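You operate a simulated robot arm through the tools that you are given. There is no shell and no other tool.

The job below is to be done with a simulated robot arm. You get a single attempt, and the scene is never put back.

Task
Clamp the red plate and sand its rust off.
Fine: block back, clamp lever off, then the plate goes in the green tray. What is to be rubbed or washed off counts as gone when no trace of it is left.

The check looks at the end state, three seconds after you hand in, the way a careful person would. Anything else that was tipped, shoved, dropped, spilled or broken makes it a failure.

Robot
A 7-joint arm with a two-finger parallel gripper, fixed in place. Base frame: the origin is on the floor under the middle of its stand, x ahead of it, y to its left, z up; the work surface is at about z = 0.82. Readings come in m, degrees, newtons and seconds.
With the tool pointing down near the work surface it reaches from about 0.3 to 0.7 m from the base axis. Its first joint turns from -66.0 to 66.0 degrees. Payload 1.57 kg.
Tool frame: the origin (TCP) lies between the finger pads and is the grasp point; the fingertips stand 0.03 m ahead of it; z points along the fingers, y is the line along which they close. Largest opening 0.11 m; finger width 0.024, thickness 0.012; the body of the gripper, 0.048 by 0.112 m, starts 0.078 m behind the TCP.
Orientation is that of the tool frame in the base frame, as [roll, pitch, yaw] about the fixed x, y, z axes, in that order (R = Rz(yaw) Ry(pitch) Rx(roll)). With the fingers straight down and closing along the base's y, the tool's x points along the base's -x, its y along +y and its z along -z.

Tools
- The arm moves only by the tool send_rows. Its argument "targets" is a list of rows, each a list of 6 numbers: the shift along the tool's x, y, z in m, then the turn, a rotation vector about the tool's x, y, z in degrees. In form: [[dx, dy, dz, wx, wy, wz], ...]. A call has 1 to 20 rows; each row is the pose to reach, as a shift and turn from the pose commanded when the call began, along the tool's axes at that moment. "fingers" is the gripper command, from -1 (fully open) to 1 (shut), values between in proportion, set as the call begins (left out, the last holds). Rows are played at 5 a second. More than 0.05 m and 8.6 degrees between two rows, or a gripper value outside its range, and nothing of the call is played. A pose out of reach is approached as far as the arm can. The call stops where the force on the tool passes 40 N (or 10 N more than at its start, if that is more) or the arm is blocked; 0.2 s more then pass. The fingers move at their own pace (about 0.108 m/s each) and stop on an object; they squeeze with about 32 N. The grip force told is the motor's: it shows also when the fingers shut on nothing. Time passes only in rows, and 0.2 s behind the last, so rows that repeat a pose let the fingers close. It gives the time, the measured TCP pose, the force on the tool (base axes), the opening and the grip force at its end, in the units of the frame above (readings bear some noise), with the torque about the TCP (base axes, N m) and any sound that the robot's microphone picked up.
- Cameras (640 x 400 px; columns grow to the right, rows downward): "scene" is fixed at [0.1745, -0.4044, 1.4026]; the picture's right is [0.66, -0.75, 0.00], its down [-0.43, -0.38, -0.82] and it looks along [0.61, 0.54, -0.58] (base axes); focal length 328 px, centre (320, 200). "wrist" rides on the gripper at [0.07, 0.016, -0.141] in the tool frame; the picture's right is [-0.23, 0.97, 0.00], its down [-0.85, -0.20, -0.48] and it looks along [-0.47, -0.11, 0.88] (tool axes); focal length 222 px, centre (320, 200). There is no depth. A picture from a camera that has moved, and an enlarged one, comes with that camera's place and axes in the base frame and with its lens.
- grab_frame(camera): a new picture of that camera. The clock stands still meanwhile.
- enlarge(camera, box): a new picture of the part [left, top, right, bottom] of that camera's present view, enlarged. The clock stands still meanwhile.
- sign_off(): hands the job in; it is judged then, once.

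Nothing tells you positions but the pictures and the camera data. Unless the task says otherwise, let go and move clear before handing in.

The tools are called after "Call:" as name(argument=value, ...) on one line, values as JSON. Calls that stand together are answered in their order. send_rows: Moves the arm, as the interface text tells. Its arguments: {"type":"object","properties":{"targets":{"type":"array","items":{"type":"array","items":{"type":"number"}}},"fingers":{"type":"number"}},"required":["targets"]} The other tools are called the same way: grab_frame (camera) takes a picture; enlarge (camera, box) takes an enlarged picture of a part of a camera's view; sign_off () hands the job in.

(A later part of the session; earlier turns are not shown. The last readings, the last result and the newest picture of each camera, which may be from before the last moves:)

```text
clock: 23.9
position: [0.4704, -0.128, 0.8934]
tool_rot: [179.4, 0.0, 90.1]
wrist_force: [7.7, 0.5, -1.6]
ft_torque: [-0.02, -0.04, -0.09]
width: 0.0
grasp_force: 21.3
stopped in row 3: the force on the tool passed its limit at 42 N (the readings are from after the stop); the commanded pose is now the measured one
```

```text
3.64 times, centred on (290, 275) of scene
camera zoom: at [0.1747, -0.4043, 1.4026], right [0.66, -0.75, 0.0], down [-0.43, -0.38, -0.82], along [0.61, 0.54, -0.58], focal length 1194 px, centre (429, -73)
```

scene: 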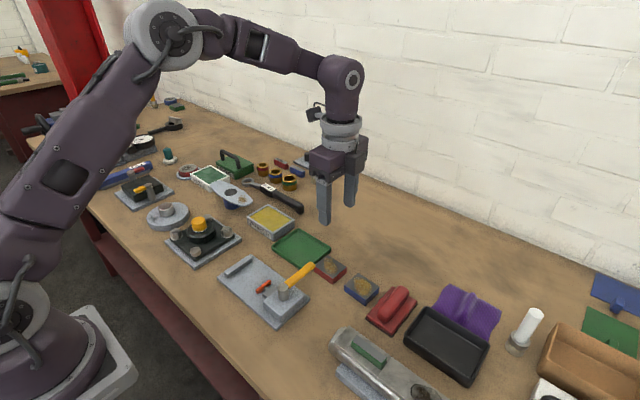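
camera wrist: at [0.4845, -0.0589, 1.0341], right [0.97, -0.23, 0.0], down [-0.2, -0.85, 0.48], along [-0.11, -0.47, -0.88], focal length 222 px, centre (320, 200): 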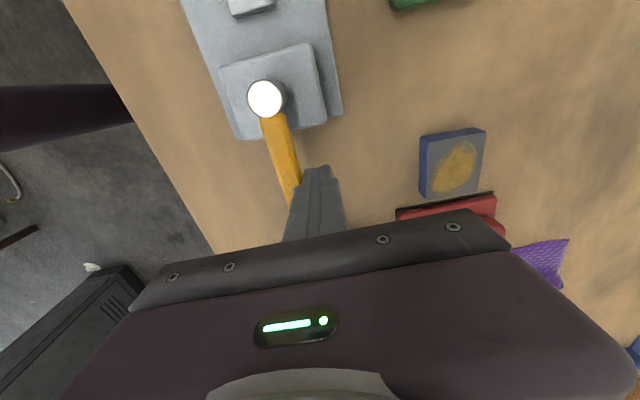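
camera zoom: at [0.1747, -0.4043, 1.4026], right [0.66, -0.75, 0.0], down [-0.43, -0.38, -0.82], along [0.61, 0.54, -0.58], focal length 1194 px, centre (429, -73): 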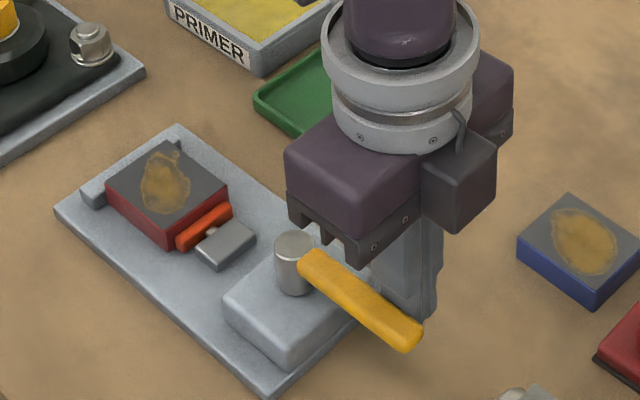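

The lever has reached its hard end (42 N, call stopped), and the plate is pressed between pad and stop. I'll back off and rise, then check that the lever stays put.

Call:
send_rows(targets=[[0, 0.01, 0, 0, 0, 0], [0, 0.02, 0, 0, 0, 0], [0, 0.02, -0.03, 0, 0, 0], [0, 0.02, -0.07, 0, 0, 0], [0, 0.02, -0.11, 0, 0, 0], [0, 0.02, -0.11, 0, 0, 0]], fingers=1)

Call:
enlarge(camera="scene", box=[220, 220, 360, 330])

Call:
grab_frame(camera="wrist")

```text
clock: 25.3
position: [0.4875, -0.1289, 1.0043]
tool_rot: [179.5, 0.1, 90.0]
wrist_force: [1.2, 0.0, -0.2]
ft_torque: [-0.03, 0.02, 0.01]
width: 0.0
grasp_force: 21.6
```

```text
3.64 times, centred on (290, 275) of scene
camera zoom: at [0.1745, -0.4044, 1.4026], right [0.66, -0.75, 0.0], down [-0.43, -0.38, -0.82], along [0.61, 0.54, -0.58], focal length 1194 px, centre (429, -73)
```

zoom: 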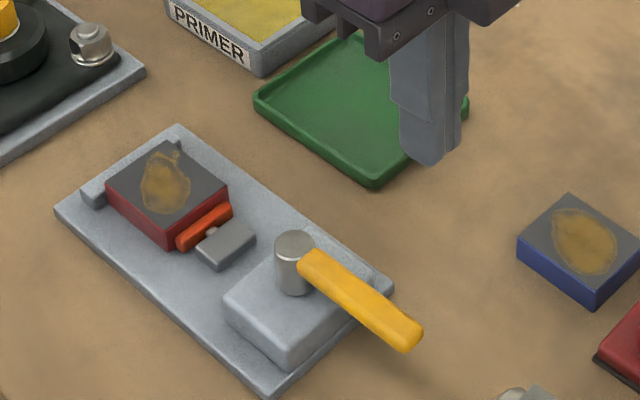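

```text
taken
camera wrist: at [0.5015, -0.0582, 1.1454], right [0.97, -0.23, 0.01], down [-0.2, -0.85, 0.48], along [-0.1, -0.47, -0.88], focal length 222 px, centre (320, 200)
```

wrist: 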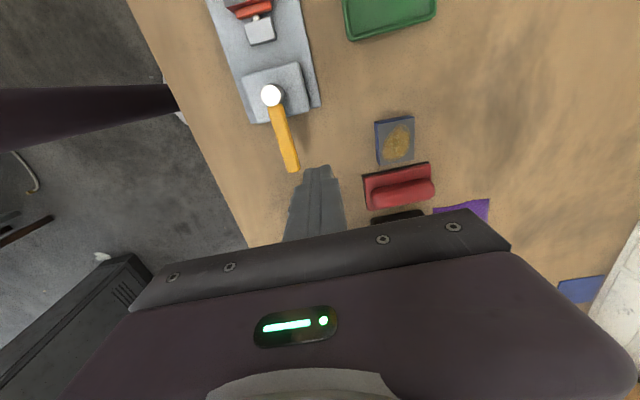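

The lever stays at the clamped end. Now for the sanding block: I'll enlarge it in the wrist view to locate the handle.

Call:
enlarge(camera="wrist", box=[340, 100, 500, 220])

Call:
enlarge(camera="scene", box=[335, 255, 455, 345])

```text
3.33 times, centred on (420, 160) of wrist
camera zoom: at [0.5015, -0.0582, 1.1454], right [0.97, -0.23, 0.01], down [-0.2, -0.85, 0.48], along [-0.1, -0.47, -0.88], focal length 740 px, centre (-13, 333)
```

zoom: 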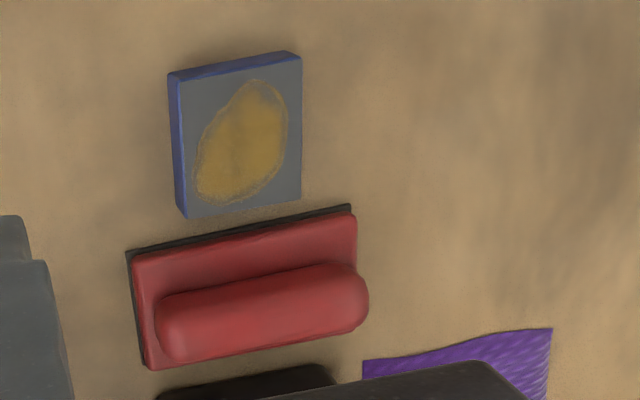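

```text
4.44 times, centred on (395, 300) of scene
camera zoom: at [0.1745, -0.4044, 1.4026], right [0.66, -0.75, 0.0], down [-0.43, -0.38, -0.82], along [0.61, 0.54, -0.58], focal length 1459 px, centre (-13, -244)
```

zoom: 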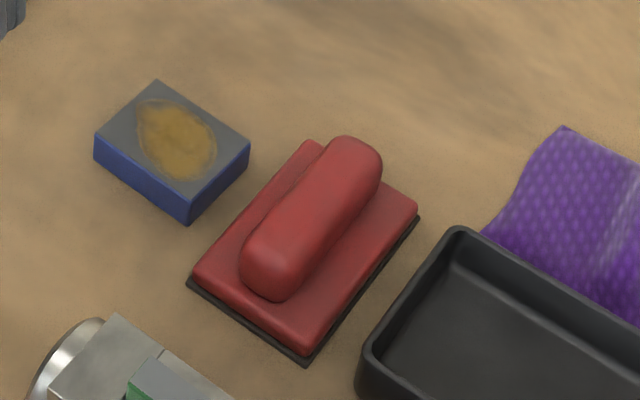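

The sanding block is about 0.10 × 0.06, centred near (0.587, −0.237), with its handle along x. First I'll correct the small roll drift, then turn back to yaw 180 and hover over it with the fingers open.

Call:
send_rows(targets=[[0, 0, 0, 0.5, 0, 0], [0, 0, 0, 0.5, 0, 0], [0, 0, 0, 0.5, 0, 0]], fingers=1)

Call:
send_rows(targets=[[-0.0098, 0.009, 0, 0, 0, -8.1818], [-0.0196, 0.0181, 0, 0, 0, -16.3636], [-0.0295, 0.0271, 0, 0, 0, -24.5455], [-0.0393, 0.0362, 0, 0, 0, -32.7273], [-0.0491, 0.0452, 0, 0, 0, -40.9091], [-0.0589, 0.0543, 0, 0, 0, -49.0909], [-0.0687, 0.0633, 0, 0, 0, -57.2727], [-0.0785, 0.0724, 0, 0, 0, -65.4545], [-0.0884, 0.0814, 0, 0, 0, -73.6364], [-0.0982, 0.0905, 0, 0, 0, -81.8182], [-0.108, 0.0995, 0, 0, 0, -90], [-0.108, 0.0995, 0, 0, 0, -90], [-0.108, 0.0995, 0, 0, 0, -90]], fingers=-0.2)

Call:
grab_frame(camera="wrist")

Call:
grab_frame(camera="scene")

```text
clock: 26.1
position: [0.4874, -0.1281, 1.003]
tool_rot: [-179.9, 0.1, 90.0]
wrist_force: [0.1, 1.2, -0.6]
ft_torque: [0.02, -0.02, -0.03]
width: 0.0
grasp_force: 21.4
```

```text
clock: 28.9
position: [0.5868, -0.2366, 1.0031]
tool_rot: [-179.8, 0.0, -179.9]
wrist_force: [0.1, 0.4, -0.7]
ft_torque: [0.03, 0.02, -0.02]
width: 0.0659
grasp_force: 0.1
```

```text
taken
camera wrist: at [0.5159, -0.2208, 1.1448], right [0.23, 0.97, 0.0], down [0.86, -0.2, 0.48], along [0.47, -0.11, -0.88], focal length 222 px, centre (320, 200)
```

wrist: 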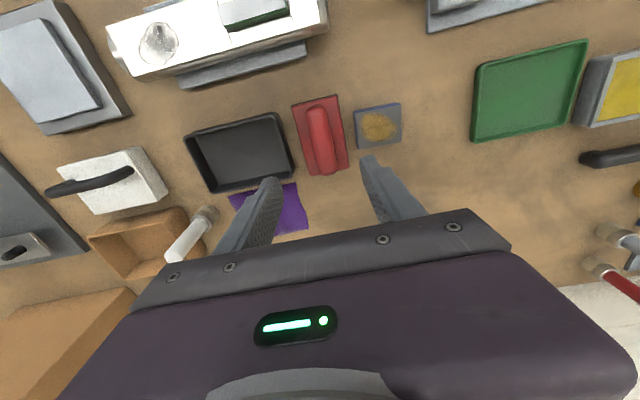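

```text
taken
```

scene: 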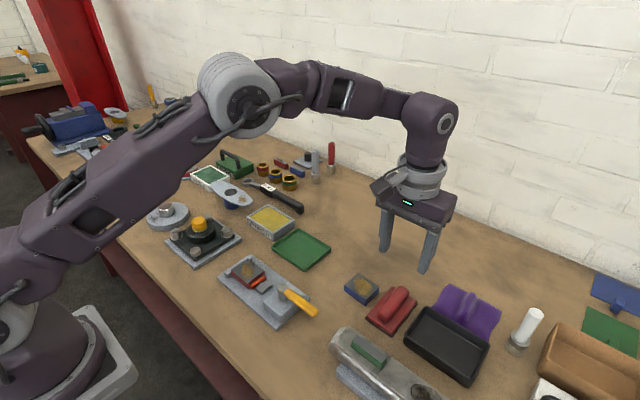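

Call:
enlarge(camera="wrist", box=[260, 80, 420, 190])

```text
3.64 times, centred on (340, 135) of wrist
camera zoom: at [0.5159, -0.2208, 1.1448], right [0.23, 0.97, 0.0], down [0.86, -0.2, 0.48], along [0.47, -0.11, -0.88], focal length 808 px, centre (247, 436)
```

zoom: 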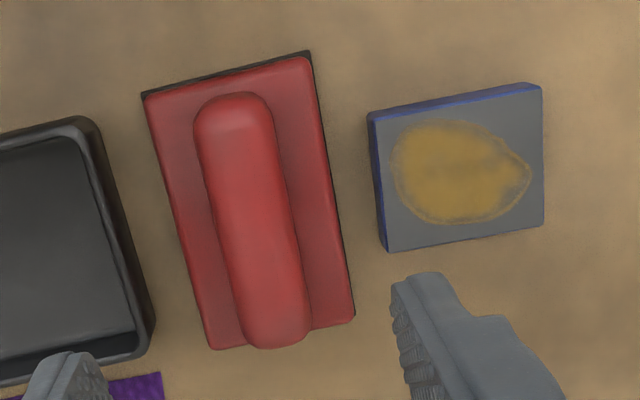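

The handle is centred at about (0.588, −0.2345) and 25 mm wide. The blue plate and the black tray are close on either side, so I'll use a narrow opening of about 45 mm and descend partway to check.

Call:
send_rows(targets=[[-0.0012, 0.0021, 0.02, 0, 0, 0], [-0.0012, 0.0021, 0.045, 0, 0, 0], [-0.0012, 0.0021, 0.075, 0, 0, 0], [-0.0012, 0.0021, 0.09, 0, 0, 0], [-0.0012, 0.0021, 0.09, 0, 0, 0]], fingers=0.18)

Call:
enlarge(camera="wrist", box=[220, 80, 420, 260])

Call:
enlarge(camera="scene", box=[335, 230, 475, 350])

```text
clock: 30.1
position: [0.5875, -0.235, 0.9125]
tool_rot: [-179.8, 0.0, 180.0]
wrist_force: [1.0, 1.4, -0.3]
ft_torque: [0.0, 0.0, -0.04]
width: 0.045
grasp_force: 0.1
```

```text
2.22 times, centred on (320, 170) of wrist
camera zoom: at [0.5174, -0.2185, 1.0536], right [0.23, 0.97, 0.0], down [0.86, -0.2, 0.48], along [0.47, -0.11, -0.88], focal length 494 px, centre (320, 267)
```

zoom: 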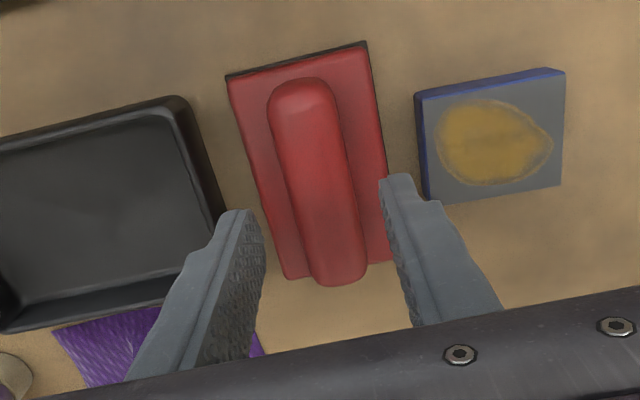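

```text
3.33 times, centred on (405, 290) of scene
camera zoom: at [0.1745, -0.4044, 1.4026], right [0.66, -0.75, 0.0], down [-0.43, -0.38, -0.82], along [0.61, 0.54, -0.58], focal length 1094 px, centre (37, -100)
```

zoom: 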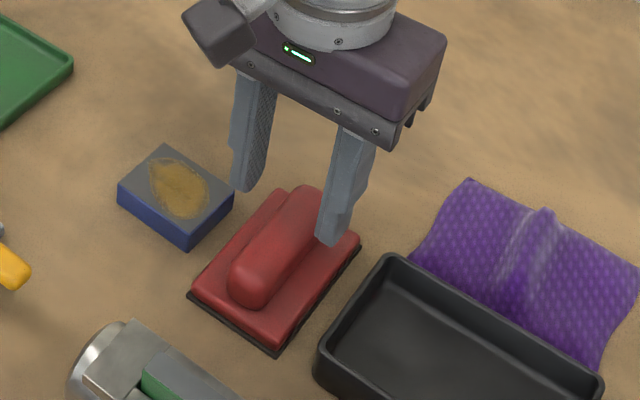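

The handle is centred between the fingers. I'll descend to TCP z≈0.873 and close.

Call:
send_rows(targets=[[0, 0, 0.015, 0, 0, 0], [0, 0, 0.03, 0, 0, 0], [0, 0, 0.039, 0, 0, 0], [0, 0, 0.039, 0, 0, 0]], fingers=0.18)

Call:
enlarge(camera="scene", box=[335, 230, 475, 350])

Call:
enlarge(camera="wrist", box=[220, 80, 420, 260])

```text
clock: 31.1
position: [0.5893, -0.234, 0.8738]
tool_rot: [-179.9, -0.1, -179.9]
wrist_force: [-0.1, -0.2, 0.7]
ft_torque: [-0.02, -0.03, -0.01]
width: 0.0451
grasp_force: 0.0
```

```text
3.33 times, centred on (405, 290) of scene
camera zoom: at [0.1745, -0.4044, 1.4026], right [0.66, -0.75, 0.0], down [-0.43, -0.38, -0.82], along [0.61, 0.54, -0.58], focal length 1094 px, centre (37, -100)
```

zoom: 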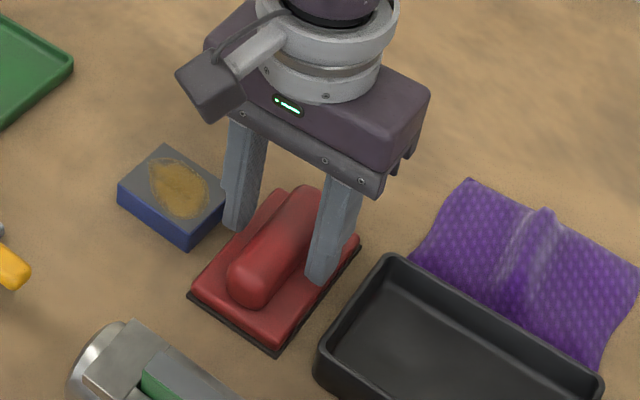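

```text
2.22 times, centred on (320, 170) of wrist
camera zoom: at [0.5178, -0.2178, 1.0162], right [0.23, 0.97, 0.0], down [0.86, -0.2, 0.48], along [0.47, -0.11, -0.88], focal length 494 px, centre (320, 267)
```

zoom: 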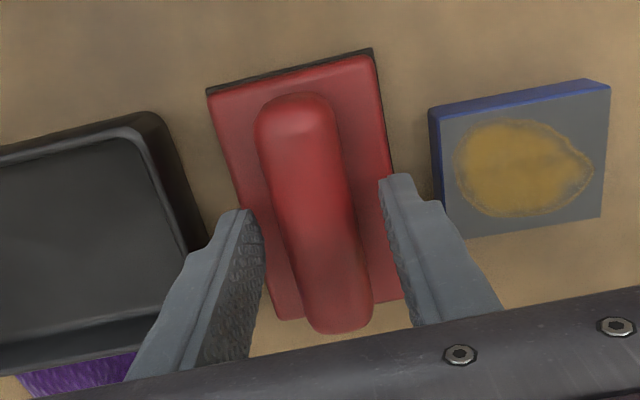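

No contact yet and the fingertips are just above the block's base. I'll close on the handle.

Call:
send_rows(targets=[[0, 0, 0, 0, 0, 0], [0, 0, 0, 0, 0, 0], [0, 0, 0, 0, 0, 0], [0, 0, 0, 0, 0, 0]], fingers=1)

Call:
enlarge(camera="wrist", box=[220, 80, 420, 260])

```text
clock: 32.1
position: [0.5882, -0.2348, 0.8739]
tool_rot: [-179.9, 0.0, 180.0]
wrist_force: [0.7, -0.4, 0.6]
ft_torque: [0.01, 0.06, 0.01]
width: 0.0272
grasp_force: 32.0
```

```text
2.22 times, centred on (320, 170) of wrist
camera zoom: at [0.5178, -0.2178, 1.0163], right [0.23, 0.97, 0.0], down [0.86, -0.2, 0.48], along [0.47, -0.11, -0.88], focal length 494 px, centre (320, 267)
```

zoom: 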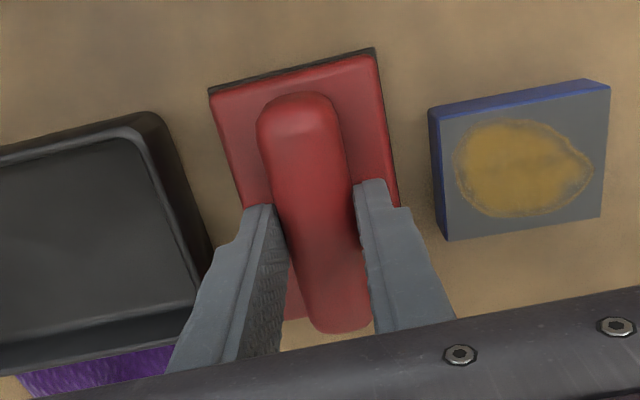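

The handle is gripped (27 mm, 32 N) at TCP (0.588, −0.235, 0.874), which I'll remember for the return. I'll lift straight up.

Call:
send_rows(targets=[[0, 0, -0.015, 0, 0, 0], [0, 0, -0.04, 0, 0, 0], [0, 0, -0.07, 0, 0, 0], [0, 0, -0.1, 0, 0, 0], [0, 0, -0.1, 0, 0, 0]], fingers=1)

Call:
grab_frame(camera="wrist")

Call:
enlarge(camera="scene", box=[300, 180, 500, 350])

```text
clock: 33.3
position: [0.5886, -0.2352, 0.9748]
tool_rot: [-179.9, 0.1, 180.0]
wrist_force: [-0.2, -0.9, -0.8]
ft_torque: [-0.03, 0.0, 0.01]
width: 0.0273
grasp_force: 31.8
```

```text
taken
camera wrist: at [0.5184, -0.2188, 1.1162], right [0.23, 0.97, 0.0], down [0.86, -0.2, 0.48], along [0.47, -0.11, -0.88], focal length 222 px, centre (320, 200)
```

wrist: 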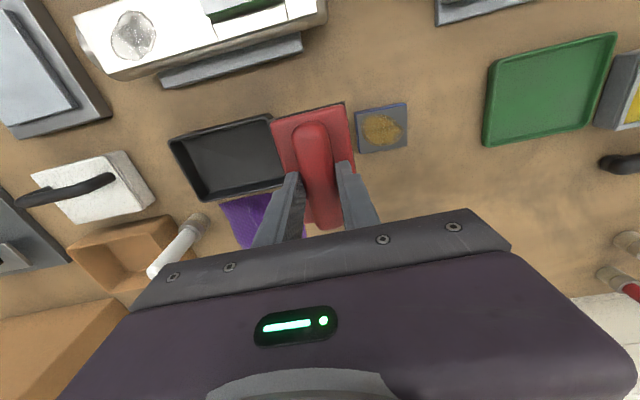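

```text
2.35 times, centred on (400, 265) of scene
camera zoom: at [0.1746, -0.4044, 1.4026], right [0.66, -0.75, 0.0], down [-0.43, -0.38, -0.82], along [0.61, 0.54, -0.58], focal length 772 px, centre (132, 47)
```

zoom: 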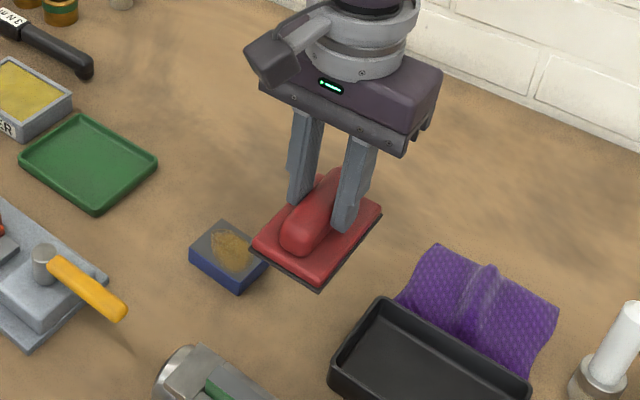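

The block is held level and is light (about 0.1 kg). I'll carry it over the clamped plate, whose centre I estimate at (0.449, 0.054).

Call:
send_rows(targets=[[0.0155, 0.0321, 0, 0, 0, 0], [0.031, 0.0643, 0, 0, 0, 0], [0.0465, 0.0964, 0, 0, 0, 0], [0.062, 0.1285, 0, 0, 0, 0], [0.0776, 0.1607, 0, 0, 0, 0], [0.0931, 0.1928, 0, 0, 0, 0], [0.1086, 0.2249, 0, 0, 0, 0], [0.1241, 0.2571, 0, 0, 0, 0], [0.1396, 0.2892, 0, 0, 0, 0], [0.1396, 0.2892, 0, 0, 0, 0], [0.1396, 0.2892, 0, 0, 0, 0]], fingers=1)

Call:
grab_frame(camera="wrist")

Call:
enlarge(camera="scene", box=[190, 180, 350, 330])

```text
clock: 35.7
position: [0.4484, 0.0548, 0.9728]
tool_rot: [-179.9, 0.0, -180.0]
wrist_force: [1.4, 0.0, -0.7]
ft_torque: [0.0, 0.0, 0.0]
width: 0.0276
grasp_force: 32.4
```

```text
taken
camera wrist: at [0.3776, 0.071, 1.1147], right [0.23, 0.97, 0.0], down [0.86, -0.2, 0.48], along [0.47, -0.11, -0.88], focal length 222 px, centre (320, 200)
```

wrist: 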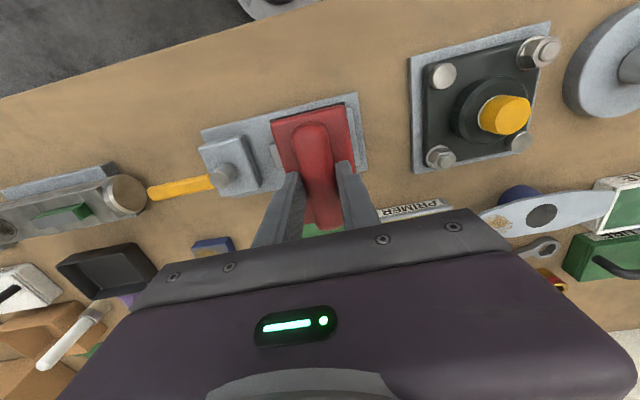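

```text
2.67 times, centred on (270, 255) of scene
camera zoom: at [0.1746, -0.4043, 1.4026], right [0.66, -0.75, 0.0], down [-0.43, -0.38, -0.82], along [0.61, 0.54, -0.58], focal length 875 px, centre (453, 53)
```

zoom: 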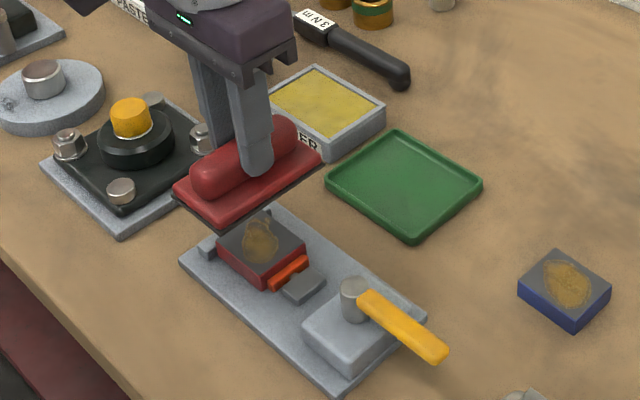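

The block is above the plate. I'll lower it to just above contact.

Call:
send_rows(targets=[[0, 0, 0.02, 0, 0, 0], [0, 0, 0.04, 0, 0, 0], [0, 0, 0.06, 0, 0, 0], [0, 0, 0.067, 0, 0, 0], [0, 0, 0.067, 0, 0, 0]], fingers=1)

Call:
enlarge(camera="scene", box=[190, 180, 350, 330])

```text
clock: 36.9
position: [0.4486, 0.0535, 0.9058]
tool_rot: [-179.8, 0.0, -180.0]
wrist_force: [-0.2, 0.3, -1.8]
ft_torque: [0.01, -0.02, 0.0]
width: 0.0272
grasp_force: 32.3
```

```text
2.67 times, centred on (270, 255) of scene
camera zoom: at [0.1746, -0.4043, 1.4026], right [0.66, -0.75, 0.0], down [-0.43, -0.38, -0.82], along [0.61, 0.54, -0.58], focal length 875 px, centre (453, 53)
```

zoom: 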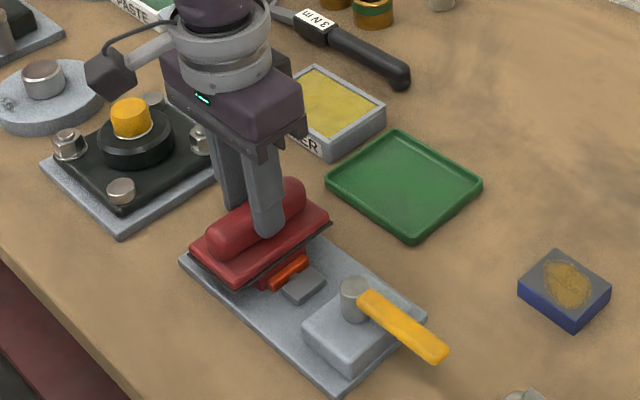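

The block is a few millimetres above the plate. I'll feel down in 0.5 mm steps.

Call:
send_rows(targets=[[0, 0, 0.001, 0, 0, 0], [0, 0, 0.002, 0, 0, 0], [0, 0, 0.003, 0, 0, 0], [0, 0, 0.003, 0, 0, 0]], fingers=1)

Call:
send_rows(targets=[[0, 0, 0.0005, 0, 0, 0], [0, 0, 0.001, 0, 0, 0], [0, 0, 0.001, 0, 0, 0]], fingers=1)

```text
clock: 37.9
position: [0.4484, 0.0555, 0.9061]
tool_rot: [-180.0, 0.1, -180.0]
wrist_force: [-0.1, 2.0, 25.4]
ft_torque: [0.1, 0.05, -0.02]
width: 0.0272
grasp_force: 32.2
```

```text
clock: 38.7
position: [0.4487, 0.0547, 0.9026]
tool_rot: [-179.9, 0.1, -180.0]
wrist_force: [4.3, -2.9, 24.2]
ft_torque: [-0.04, -0.18, 0.02]
width: 0.0275
grasp_force: 32.7
```

Contact is made at about 25 N, and the handle may be slipping slightly in the grip. I'll ease back half a millimetre to settle on a moderate pressing force.

Call:
send_rows(targets=[[0, 0, -0.0004, 0, 0, 0], [0, 0, -0.0004, 0, 0, 0]], fingers=1)

Call:
enlarge(camera="scene", box=[190, 200, 330, 330])

Call:
enlarge(camera="wrist", box=[220, 60, 420, 260])

```text
clock: 39.3
position: [0.4481, 0.0545, 0.9025]
tool_rot: [-180.0, 0.0, 180.0]
wrist_force: [2.6, -0.5, 5.9]
ft_torque: [0.0, -0.28, -0.05]
width: 0.0272
grasp_force: 32.6
```

```text
3.08 times, centred on (260, 265) of scene
camera zoom: at [0.1745, -0.4044, 1.4026], right [0.66, -0.75, 0.0], down [-0.43, -0.38, -0.82], along [0.61, 0.54, -0.58], focal length 1010 px, centre (505, 0)
```

zoom: 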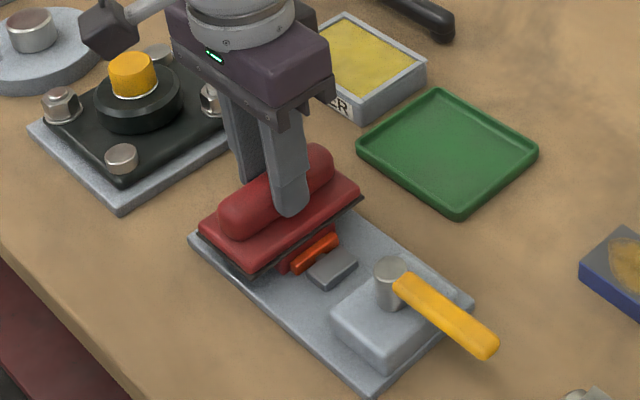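

```text
2.00 times, centred on (320, 160) of wrist
camera zoom: at [0.3774, 0.071, 1.0444], right [0.23, 0.97, 0.0], down [0.86, -0.2, 0.48], along [0.46, -0.11, -0.88], focal length 444 px, centre (320, 280)
```

zoom: 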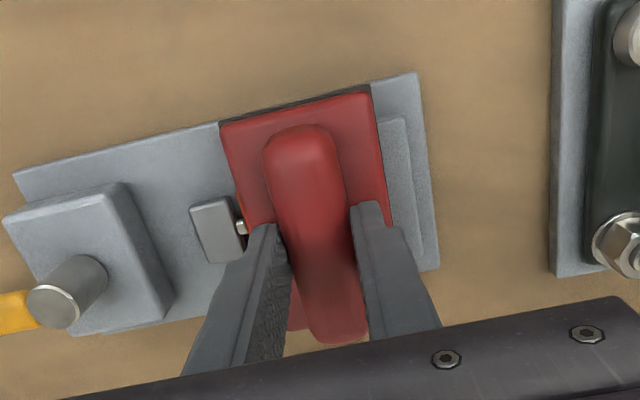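

The contact is stable at about 6 N. I'll add slight pressure and do a first set of strokes along x (±16 mm).

Call:
send_rows(targets=[[0, 0, 0.0002, 0, 0, 0], [0.008, 0, 0.0002, 0, 0, 0], [0.016, 0, 0.0002, 0, 0, 0], [0.008, 0, 0.0002, 0, 0, 0], [0, 0, 0.0002, 0, 0, 0], [-0.008, 0, 0.0002, 0, 0, 0], [-0.016, 0, 0.0002, 0, 0, 0], [-0.008, 0, 0.0002, 0, 0, 0], [0, 0, 0.0002, 0, 0, 0], [0.008, 0, 0.0002, 0, 0, 0], [0.016, 0, 0.0002, 0, 0, 0], [0.008, 0, 0.0002, 0, 0, 0], [0, 0, 0.0002, 0, 0, 0], [-0.008, 0, 0.0002, 0, 0, 0], [-0.016, 0, 0.0002, 0, 0, 0], [-0.008, 0, 0.0002, 0, 0, 0], [0, 0, 0.0002, 0, 0, 0]], fingers=1)

Call:
enlarge(camera="scene", box=[190, 200, 330, 330])

```text
clock: 42.9
position: [0.448, 0.054, 0.9026]
tool_rot: [-179.9, 0.0, 180.0]
wrist_force: [-0.1, -0.7, -0.7]
ft_torque: [0.0, -0.02, 0.03]
width: 0.0273
grasp_force: 31.7
```

```text
3.08 times, centred on (260, 265) of scene
camera zoom: at [0.1746, -0.4044, 1.4026], right [0.66, -0.75, 0.0], down [-0.43, -0.38, -0.82], along [0.61, 0.54, -0.58], focal length 1010 px, centre (505, 0)
```

zoom: 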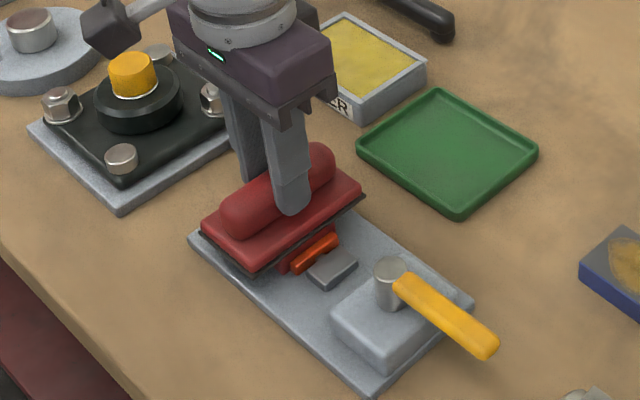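

The pressure faded during the strokes because the handle settled in the grip. I'll press down again in small steps and read the force.

Call:
send_rows(targets=[[0, 0, 0.0004, 0, 0, 0], [0, 0, 0.0004, 0, 0, 0]], fingers=1)

Call:
send_rows(targets=[[0, 0, 0.0004, 0, 0, 0], [0, 0, 0.0004, 0, 0, 0]], fingers=1)

```text
clock: 43.5
position: [0.4493, 0.0554, 0.902]
tool_rot: [-180.0, 0.1, -180.0]
wrist_force: [-0.5, -0.3, 7.5]
ft_torque: [0.04, 0.08, -0.05]
width: 0.0272
grasp_force: 32.8
```

```text
clock: 44.1
position: [0.4485, 0.0542, 0.9018]
tool_rot: [-180.0, 0.2, -179.9]
wrist_force: [0.6, -0.7, 24.0]
ft_torque: [0.02, 0.1, 0.01]
width: 0.0275
grasp_force: 31.7
```

The force is about 24 N now. I'll stroke again with a slow downward ramp to hold the pressure.

Call:
send_rows(targets=[[0.008, 0, 0.0, 0, 0, 0], [0.016, 0, 0.0001, 0, 0, 0], [0.008, 0, 0.0001, 0, 0, 0], [0, 0, 0.0002, 0, 0, 0], [-0.008, 0, 0.0002, 0, 0, 0], [-0.016, 0, 0.0003, 0, 0, 0], [-0.008, 0, 0.0003, 0, 0, 0], [0, 0, 0.0004, 0, 0, 0]], fingers=1)

Call:
send_rows(targets=[[0.008, 0, 0.0001, 0, 0, 0], [0.016, 0, 0.0002, 0, 0, 0], [0.008, 0, 0.0003, 0, 0, 0], [0, 0, 0.0004, 0, 0, 0], [-0.008, 0, 0.0005, 0, 0, 0], [-0.016, 0, 0.0006, 0, 0, 0], [-0.008, 0, 0.0007, 0, 0, 0], [0, 0, 0.0008, 0, 0, 0]], fingers=1)

```text
clock: 45.9
position: [0.4479, 0.0547, 0.9036]
tool_rot: [-179.9, -0.1, 180.0]
wrist_force: [0.1, -0.5, -1.1]
ft_torque: [0.02, -0.02, 0.01]
width: 0.0273
grasp_force: 32.2
```

```text
clock: 47.7
position: [0.4495, 0.0558, 0.9009]
tool_rot: [180.0, 0.2, -179.9]
wrist_force: [3.7, 0.2, 9.5]
ft_torque: [0.0, 0.09, 0.01]
width: 0.0275
grasp_force: 32.1
```

I'll lift to inspect how much rust has come off.

Call:
send_rows(targets=[[0, 0, -0.02, 0, 0, 0], [0, 0, -0.05, 0, 0, 0], [0, 0, -0.08, 0, 0, 0], [0, 0, -0.08, 0, 0, 0]], fingers=1)

Call:
enlarge(camera="scene", box=[210, 220, 330, 310])

Call:
enlarge(camera="scene", box=[230, 245, 290, 290])

```text
clock: 48.7
position: [0.4487, 0.0546, 0.9826]
tool_rot: [-179.8, 0.0, -179.9]
wrist_force: [0.6, -0.4, -1.8]
ft_torque: [0.0, 0.01, 0.02]
width: 0.0274
grasp_force: 32.1
```

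```text
4.44 times, centred on (270, 265) of scene
camera zoom: at [0.1745, -0.4044, 1.4026], right [0.66, -0.75, 0.0], down [-0.43, -0.38, -0.82], along [0.61, 0.54, -0.58], focal length 1459 px, centre (542, -89)
```

zoom: 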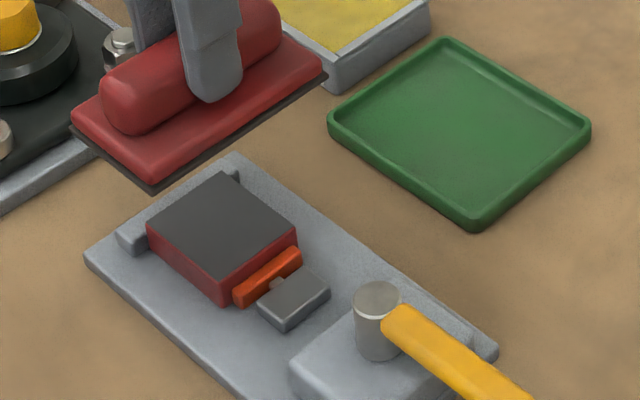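

```text
8.89 times, centred on (260, 268) of scene
camera zoom: at [0.1745, -0.4044, 1.4026], right [0.66, -0.75, 0.0], down [-0.43, -0.38, -0.82], along [0.61, 0.54, -0.58], focal length 2918 px, centre (853, -400)
```

zoom: 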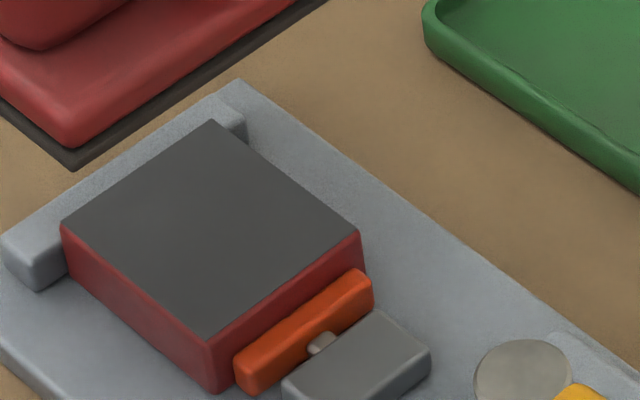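

The plate top looks clean. I'll zoom in further to make sure no faint trace remains.

Call:
enlarge(camera="scene", box=[236, 257, 272, 285])

Call:
send_rows(targets=[[-0.03, -0.03, 0, 0, 0, 0], [-0.06, -0.06, 0, 0, 0, 0], [-0.09, -0.09, 0, 0, 0, 0], [-0.11, -0.11, 0, 0, 0, 0], [-0.11, -0.11, 0, 0, 0, 0]], fingers=1)

Call:
grab_frame(camera="wrist")

Call:
enlarge(camera="scene", box=[236, 257, 272, 285])

```text
14.29 times, centred on (254, 271) of scene
camera zoom: at [0.1745, -0.4044, 1.4026], right [0.66, -0.75, 0.0], down [-0.43, -0.38, -0.82], along [0.61, 0.54, -0.58], focal length 4690 px, centre (1263, -814)
```

zoom: 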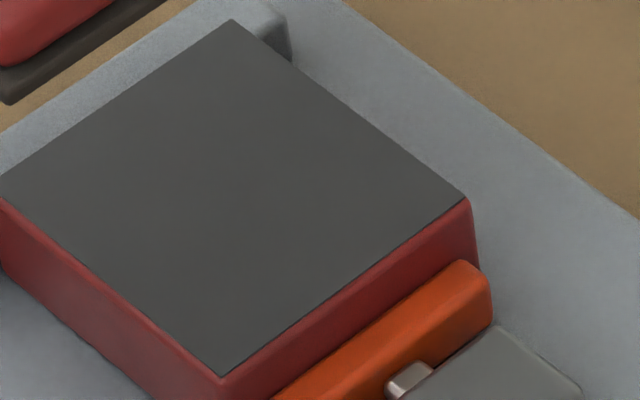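

```text
clock: 49.9
position: [0.5575, -0.0554, 0.9801]
tool_rot: [-179.9, -0.1, 180.0]
wrist_force: [-0.4, -0.5, -1.4]
ft_torque: [0.0, -0.03, -0.01]
width: 0.0274
grasp_force: 32.3
```

```text
taken
camera wrist: at [0.4876, -0.0382, 1.121], right [0.23, 0.97, 0.0], down [0.86, -0.2, 0.48], along [0.47, -0.11, -0.88], focal length 222 px, centre (320, 200)
```

wrist: 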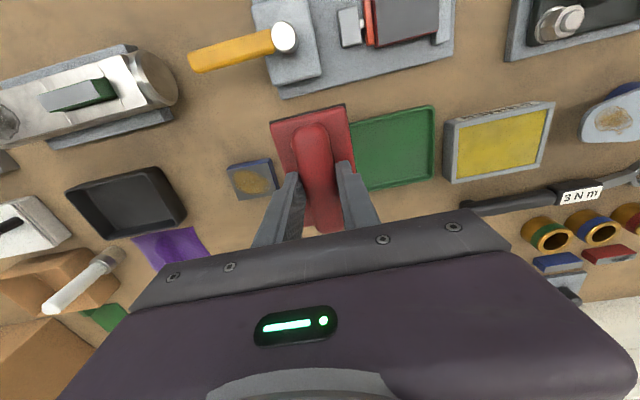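

```text
14.29 times, centred on (254, 271) of scene
camera zoom: at [0.1745, -0.4044, 1.4026], right [0.66, -0.75, 0.0], down [-0.43, -0.38, -0.82], along [0.61, 0.54, -0.58], focal length 4690 px, centre (1263, -814)
```

zoom: 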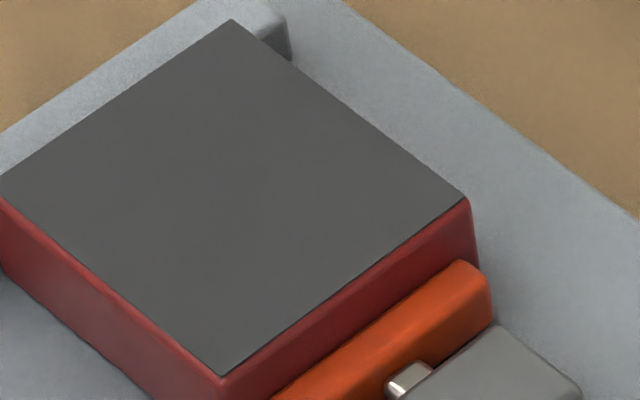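

The plate is clean from this view as well. Now I'll return the block to where it came from and hover above its original spot.

Call:
send_rows(targets=[[-0.006, -0.036, 0, 0, 0, 0], [-0.012, -0.072, 0, 0, 0, 0], [-0.018, -0.108, 0, 0, 0, 0], [-0.024, -0.144, 0, 0, 0, 0], [-0.0296, -0.1792, 0, 0, 0, 0], [-0.0296, -0.1792, 0, 0, 0, 0], [-0.0296, -0.1792, 0.03, 0, 0, 0], [-0.0296, -0.1792, 0.06, 0, 0, 0], [-0.0296, -0.1792, 0.09, 0, 0, 0], [-0.0296, -0.1792, 0.1, 0, 0, 0], [-0.0296, -0.1792, 0.1, 0, 0, 0]], fingers=1)

Call:
enlarge(camera="scene", box=[335, 230, 475, 350])

Call:
enlarge(camera="wrist", box=[220, 80, 420, 260])

```text
clock: 52.3
position: [0.5892, -0.2333, 0.8827]
tool_rot: [-179.9, 0.0, -180.0]
wrist_force: [-2.0, 0.0, -1.4]
ft_torque: [-0.03, 0.02, 0.01]
width: 0.0272
grasp_force: 31.2
```

```text
3.33 times, centred on (405, 290) of scene
camera zoom: at [0.1746, -0.4044, 1.4026], right [0.66, -0.75, 0.0], down [-0.43, -0.38, -0.82], along [0.61, 0.54, -0.58], focal length 1094 px, centre (37, -100)
```

zoom: 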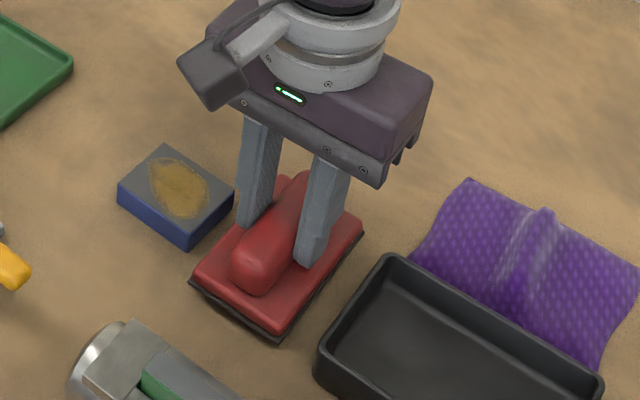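

```text
2.22 times, centred on (320, 170) of wrist
camera zoom: at [0.5187, -0.2174, 1.0236], right [0.23, 0.97, 0.0], down [0.86, -0.2, 0.48], along [0.47, -0.11, -0.88], focal length 494 px, centre (320, 267)
```

zoom: 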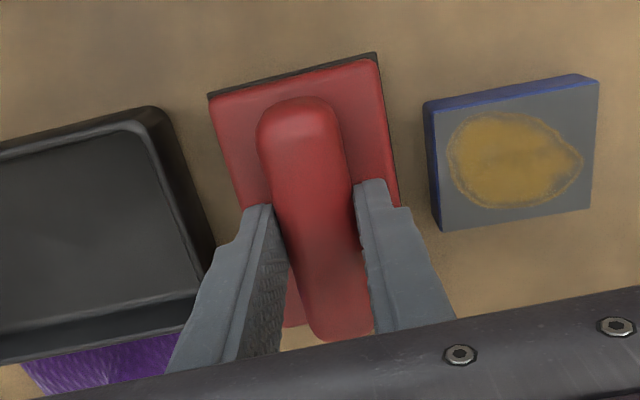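

The block is hovering just above its original spot. I'll lower it gently until it touches.

Call:
send_rows(targets=[[0, 0, 0.004, 0, 0, 0], [0, 0, 0.007, 0, 0, 0], [0, 0, 0.007, 0, 0, 0]], fingers=1)

Call:
send_rows(targets=[[0, 0, 0.001, 0, 0, 0], [0, 0, 0.002, 0, 0, 0], [0, 0, 0.002, 0, 0, 0]], fingers=1)

```text
clock: 53.1
position: [0.5887, -0.2347, 0.8752]
tool_rot: [-179.7, 0.0, 179.9]
wrist_force: [-0.3, 0.0, -0.6]
ft_torque: [-0.01, 0.02, 0.01]
width: 0.0274
grasp_force: 31.6
```

```text
clock: 53.9
position: [0.5873, -0.2345, 0.8736]
tool_rot: [-180.0, 0.1, 180.0]
wrist_force: [-0.1, -0.4, -1.4]
ft_torque: [-0.03, 0.0, -0.01]
width: 0.0274
grasp_force: 31.9
```

Call:
send_rows(targets=[[0, 0, 0.0007, 0, 0, 0], [0, 0, 0.0014, 0, 0, 0], [0, 0, 0.0014, 0, 0, 0]], fingers=1)

Call:
enlarge(camera="scene", box=[365, 270, 435, 340])

```text
clock: 54.7
position: [0.5874, -0.2352, 0.8719]
tool_rot: [-179.9, 0.0, 180.0]
wrist_force: [0.2, -1.4, 6.6]
ft_torque: [0.16, 0.36, 0.01]
width: 0.0271
grasp_force: 32.2
```

```text
5.71 times, centred on (400, 305) of scene
camera zoom: at [0.1744, -0.4043, 1.4026], right [0.66, -0.75, 0.0], down [-0.43, -0.38, -0.82], along [0.61, 0.54, -0.58], focal length 1876 px, centre (-137, -400)
```

zoom: 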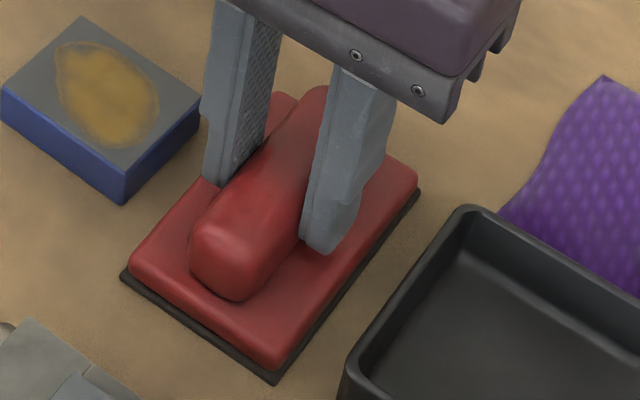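

The block is down on the bench (6.6 N). I'll open to the same narrow width and rise straight up.

Call:
send_rows(targets=[[0, 0, 0, 0, 0, 0], [0, 0, 0, 0, 0, 0], [0, 0, 0, 0, 0, 0], [0, 0, -0.02, 0, 0, 0], [0, 0, -0.05, 0, 0, 0], [0, 0, -0.09, 0, 0, 0], [0, 0, -0.12, 0, 0, 0], [0, 0, -0.12, 0, 0, 0]], fingers=0.18)

Call:
enlarge(camera="scene", box=[335, 255, 455, 345])

Call:
grab_frame(camera="wrist")

```text
clock: 56.5
position: [0.5896, -0.2375, 0.9922]
tool_rot: [-180.0, 0.0, -180.0]
wrist_force: [-0.6, 0.0, 0.5]
ft_torque: [-0.01, 0.01, 0.02]
width: 0.045
grasp_force: 0.0
```

```text
4.44 times, centred on (395, 300) of scene
camera zoom: at [0.1745, -0.4044, 1.4026], right [0.66, -0.75, 0.0], down [-0.43, -0.38, -0.82], along [0.61, 0.54, -0.58], focal length 1459 px, centre (-13, -244)
```

zoom: 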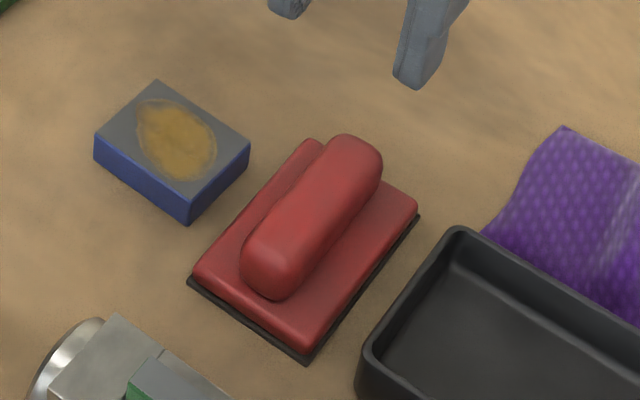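

```text
taken
camera wrist: at [0.5182, -0.2205, 1.1339], right [0.23, 0.97, 0.0], down [0.86, -0.2, 0.48], along [0.47, -0.11, -0.88], focal length 222 px, centre (320, 200)
```

wrist: 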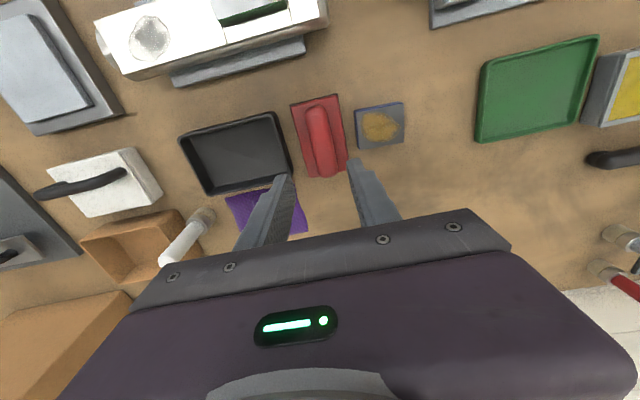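

The block is back exactly where it was. Now for the lever: I'll close the fingers and move to the lever's −x side near its tip, staying high.

Call:
send_rows(targets=[[0.0284, 0.017, 0, 0, 0, 0], [0.0568, 0.034, 0, 0, 0, 0], [0.0853, 0.051, 0, 0, 0, 0], [0.1137, 0.068, 0, 0, 0, 0], [0.1421, 0.085, 0, 0, 0, 0], [0.1705, 0.102, 0, 0, 0, 0], [0.1705, 0.102, 0, 0, 0, 0], [0.1705, 0.102, 0.04, 0, 0, 0], [0.1705, 0.102, 0.055, 0, 0, 0], [0.1705, 0.102, 0.055, 0, 0, 0]], fingers=1)

Call:
grab_frame(camera="wrist")

Call:
enlarge(camera="scene", box=[220, 210, 400, 360])

```text
clock: 58.7
position: [0.416, -0.1326, 0.937]
tool_rot: [-179.9, 0.0, 180.0]
wrist_force: [0.0, -0.5, -0.3]
ft_torque: [0.0, -0.02, -0.03]
width: 0.0002
grasp_force: 21.7
```

```text
taken
camera wrist: at [0.3451, -0.1162, 1.078], right [0.23, 0.97, 0.0], down [0.86, -0.2, 0.48], along [0.47, -0.11, -0.88], focal length 222 px, centre (320, 200)
```

wrist: 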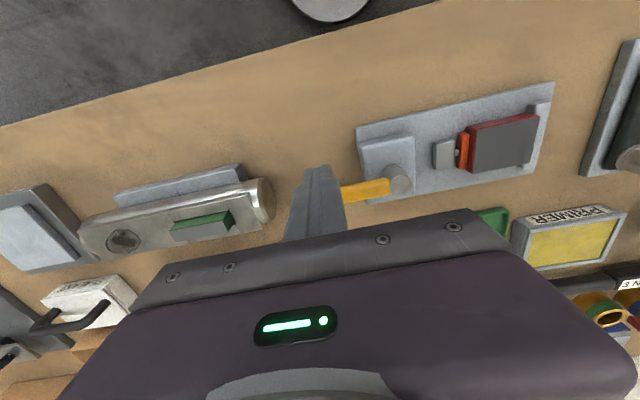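

```text
2.67 times, centred on (310, 285) of scene
camera zoom: at [0.1745, -0.4044, 1.4026], right [0.66, -0.75, 0.0], down [-0.43, -0.38, -0.82], along [0.61, 0.54, -0.58], focal length 875 px, centre (347, -27)
```

zoom: 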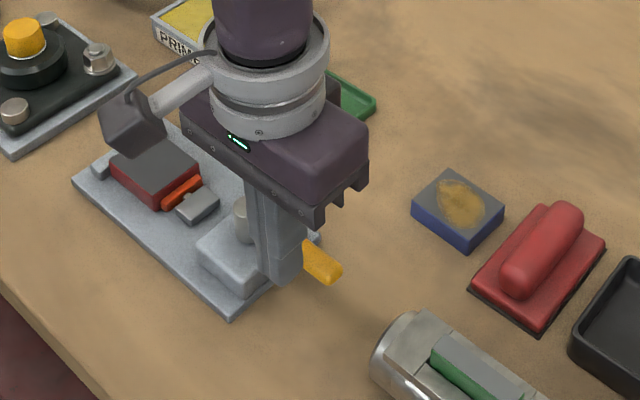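

The fingers are on the −x side with clearance to the lever. I'll descend to lever height.

Call:
send_rows(targets=[[0, 0, 0.02, 0, 0, 0], [0, 0, 0.044, 0, 0, 0], [0, 0, 0.044, 0, 0, 0]], fingers=1)

Call:
enlarge(camera="scene", box=[220, 220, 360, 330])

Call:
enlarge(camera="wrist", box=[250, 100, 470, 250])

```text
clock: 59.5
position: [0.4163, -0.1329, 0.8901]
tool_rot: [-179.9, 0.0, -180.0]
wrist_force: [-1.3, 0.0, -0.1]
ft_torque: [0.02, -0.01, 0.0]
width: 0.0001
grasp_force: 21.3
```

```text
3.64 times, centred on (290, 275) of scene
camera zoom: at [0.1745, -0.4044, 1.4026], right [0.66, -0.75, 0.0], down [-0.43, -0.38, -0.82], along [0.61, 0.54, -0.58], focal length 1194 px, centre (429, -73)
```

zoom: 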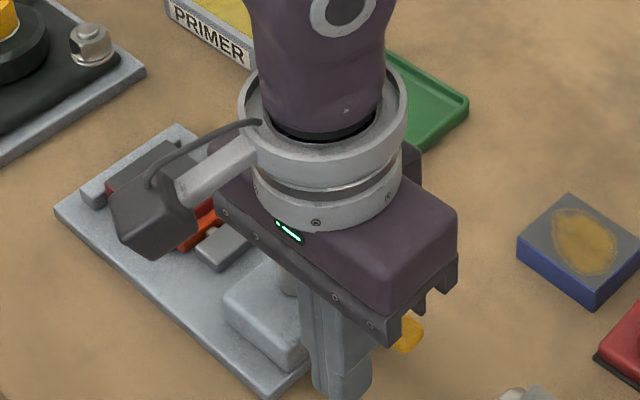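

```text
2.67 times, centred on (360, 175) of wrist
camera zoom: at [0.3455, -0.1159, 1.0326], right [0.23, 0.97, 0.0], down [0.86, -0.2, 0.48], along [0.47, -0.11, -0.88], focal length 592 px, centre (213, 267)
```

zoom: 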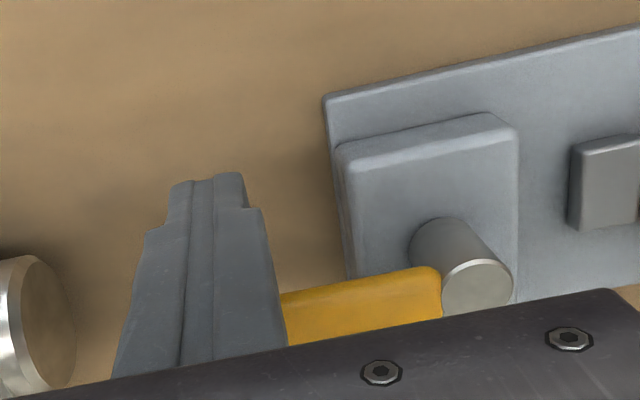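

The fingers are at lever height and clear of it. I'll push +x along the arc to release the clamp.

Call:
send_rows(targets=[[-0.007, 0.001, 0, 0, 0, 0], [-0.013, 0.0019, 0, 0, 0, 0], [-0.016, 0.001, 0, 0, 0, 0], [-0.019, 0.0001, 0, 0, 0, 0], [-0.0233, -0.0006, 0, 0, 0, 0], [-0.0276, -0.0014, 0, 0, 0, 0], [-0.032, -0.0016, 0, 0, 0, 0], [-0.0365, -0.0018, 0, 0, 0, 0], [-0.0412, -0.0014, 0, 0, 0, 0], [-0.0458, -0.0009, 0, 0, 0, 0]], fingers=1)

Call:
enlarge(camera="scene", box=[220, 220, 360, 330])

Call:
enlarge(camera="wrist", box=[250, 100, 470, 250])

```text
clock: 61.7
position: [0.4639, -0.1347, 0.8935]
tool_rot: [-179.8, 0.1, -179.9]
wrist_force: [0.7, -0.5, 0.4]
ft_torque: [0.01, -0.01, 0.0]
width: 0.0
grasp_force: 21.0
```

```text
3.64 times, centred on (290, 275) of scene
camera zoom: at [0.1745, -0.4044, 1.4026], right [0.66, -0.75, 0.0], down [-0.43, -0.38, -0.82], along [0.61, 0.54, -0.58], focal length 1194 px, centre (429, -73)
```

zoom: 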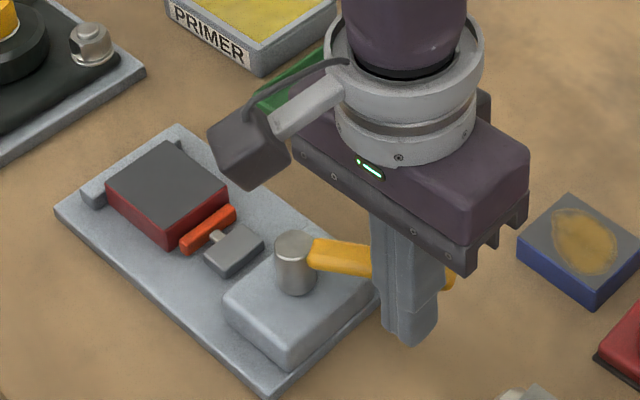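

```text
2.67 times, centred on (360, 175) of wrist
camera zoom: at [0.3931, -0.1179, 1.034], right [0.23, 0.97, 0.0], down [0.85, -0.2, 0.48], along [0.47, -0.11, -0.88], focal length 592 px, centre (213, 267)
```

zoom: 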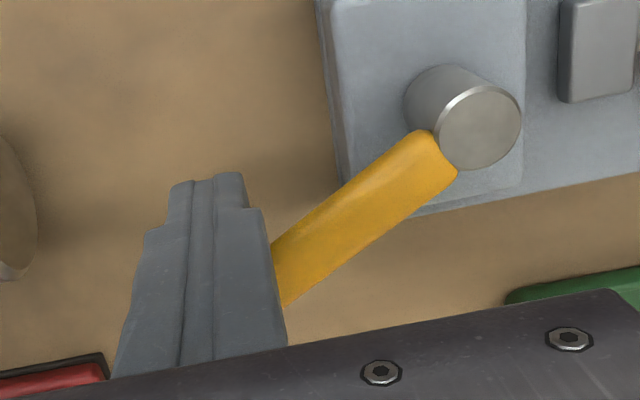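

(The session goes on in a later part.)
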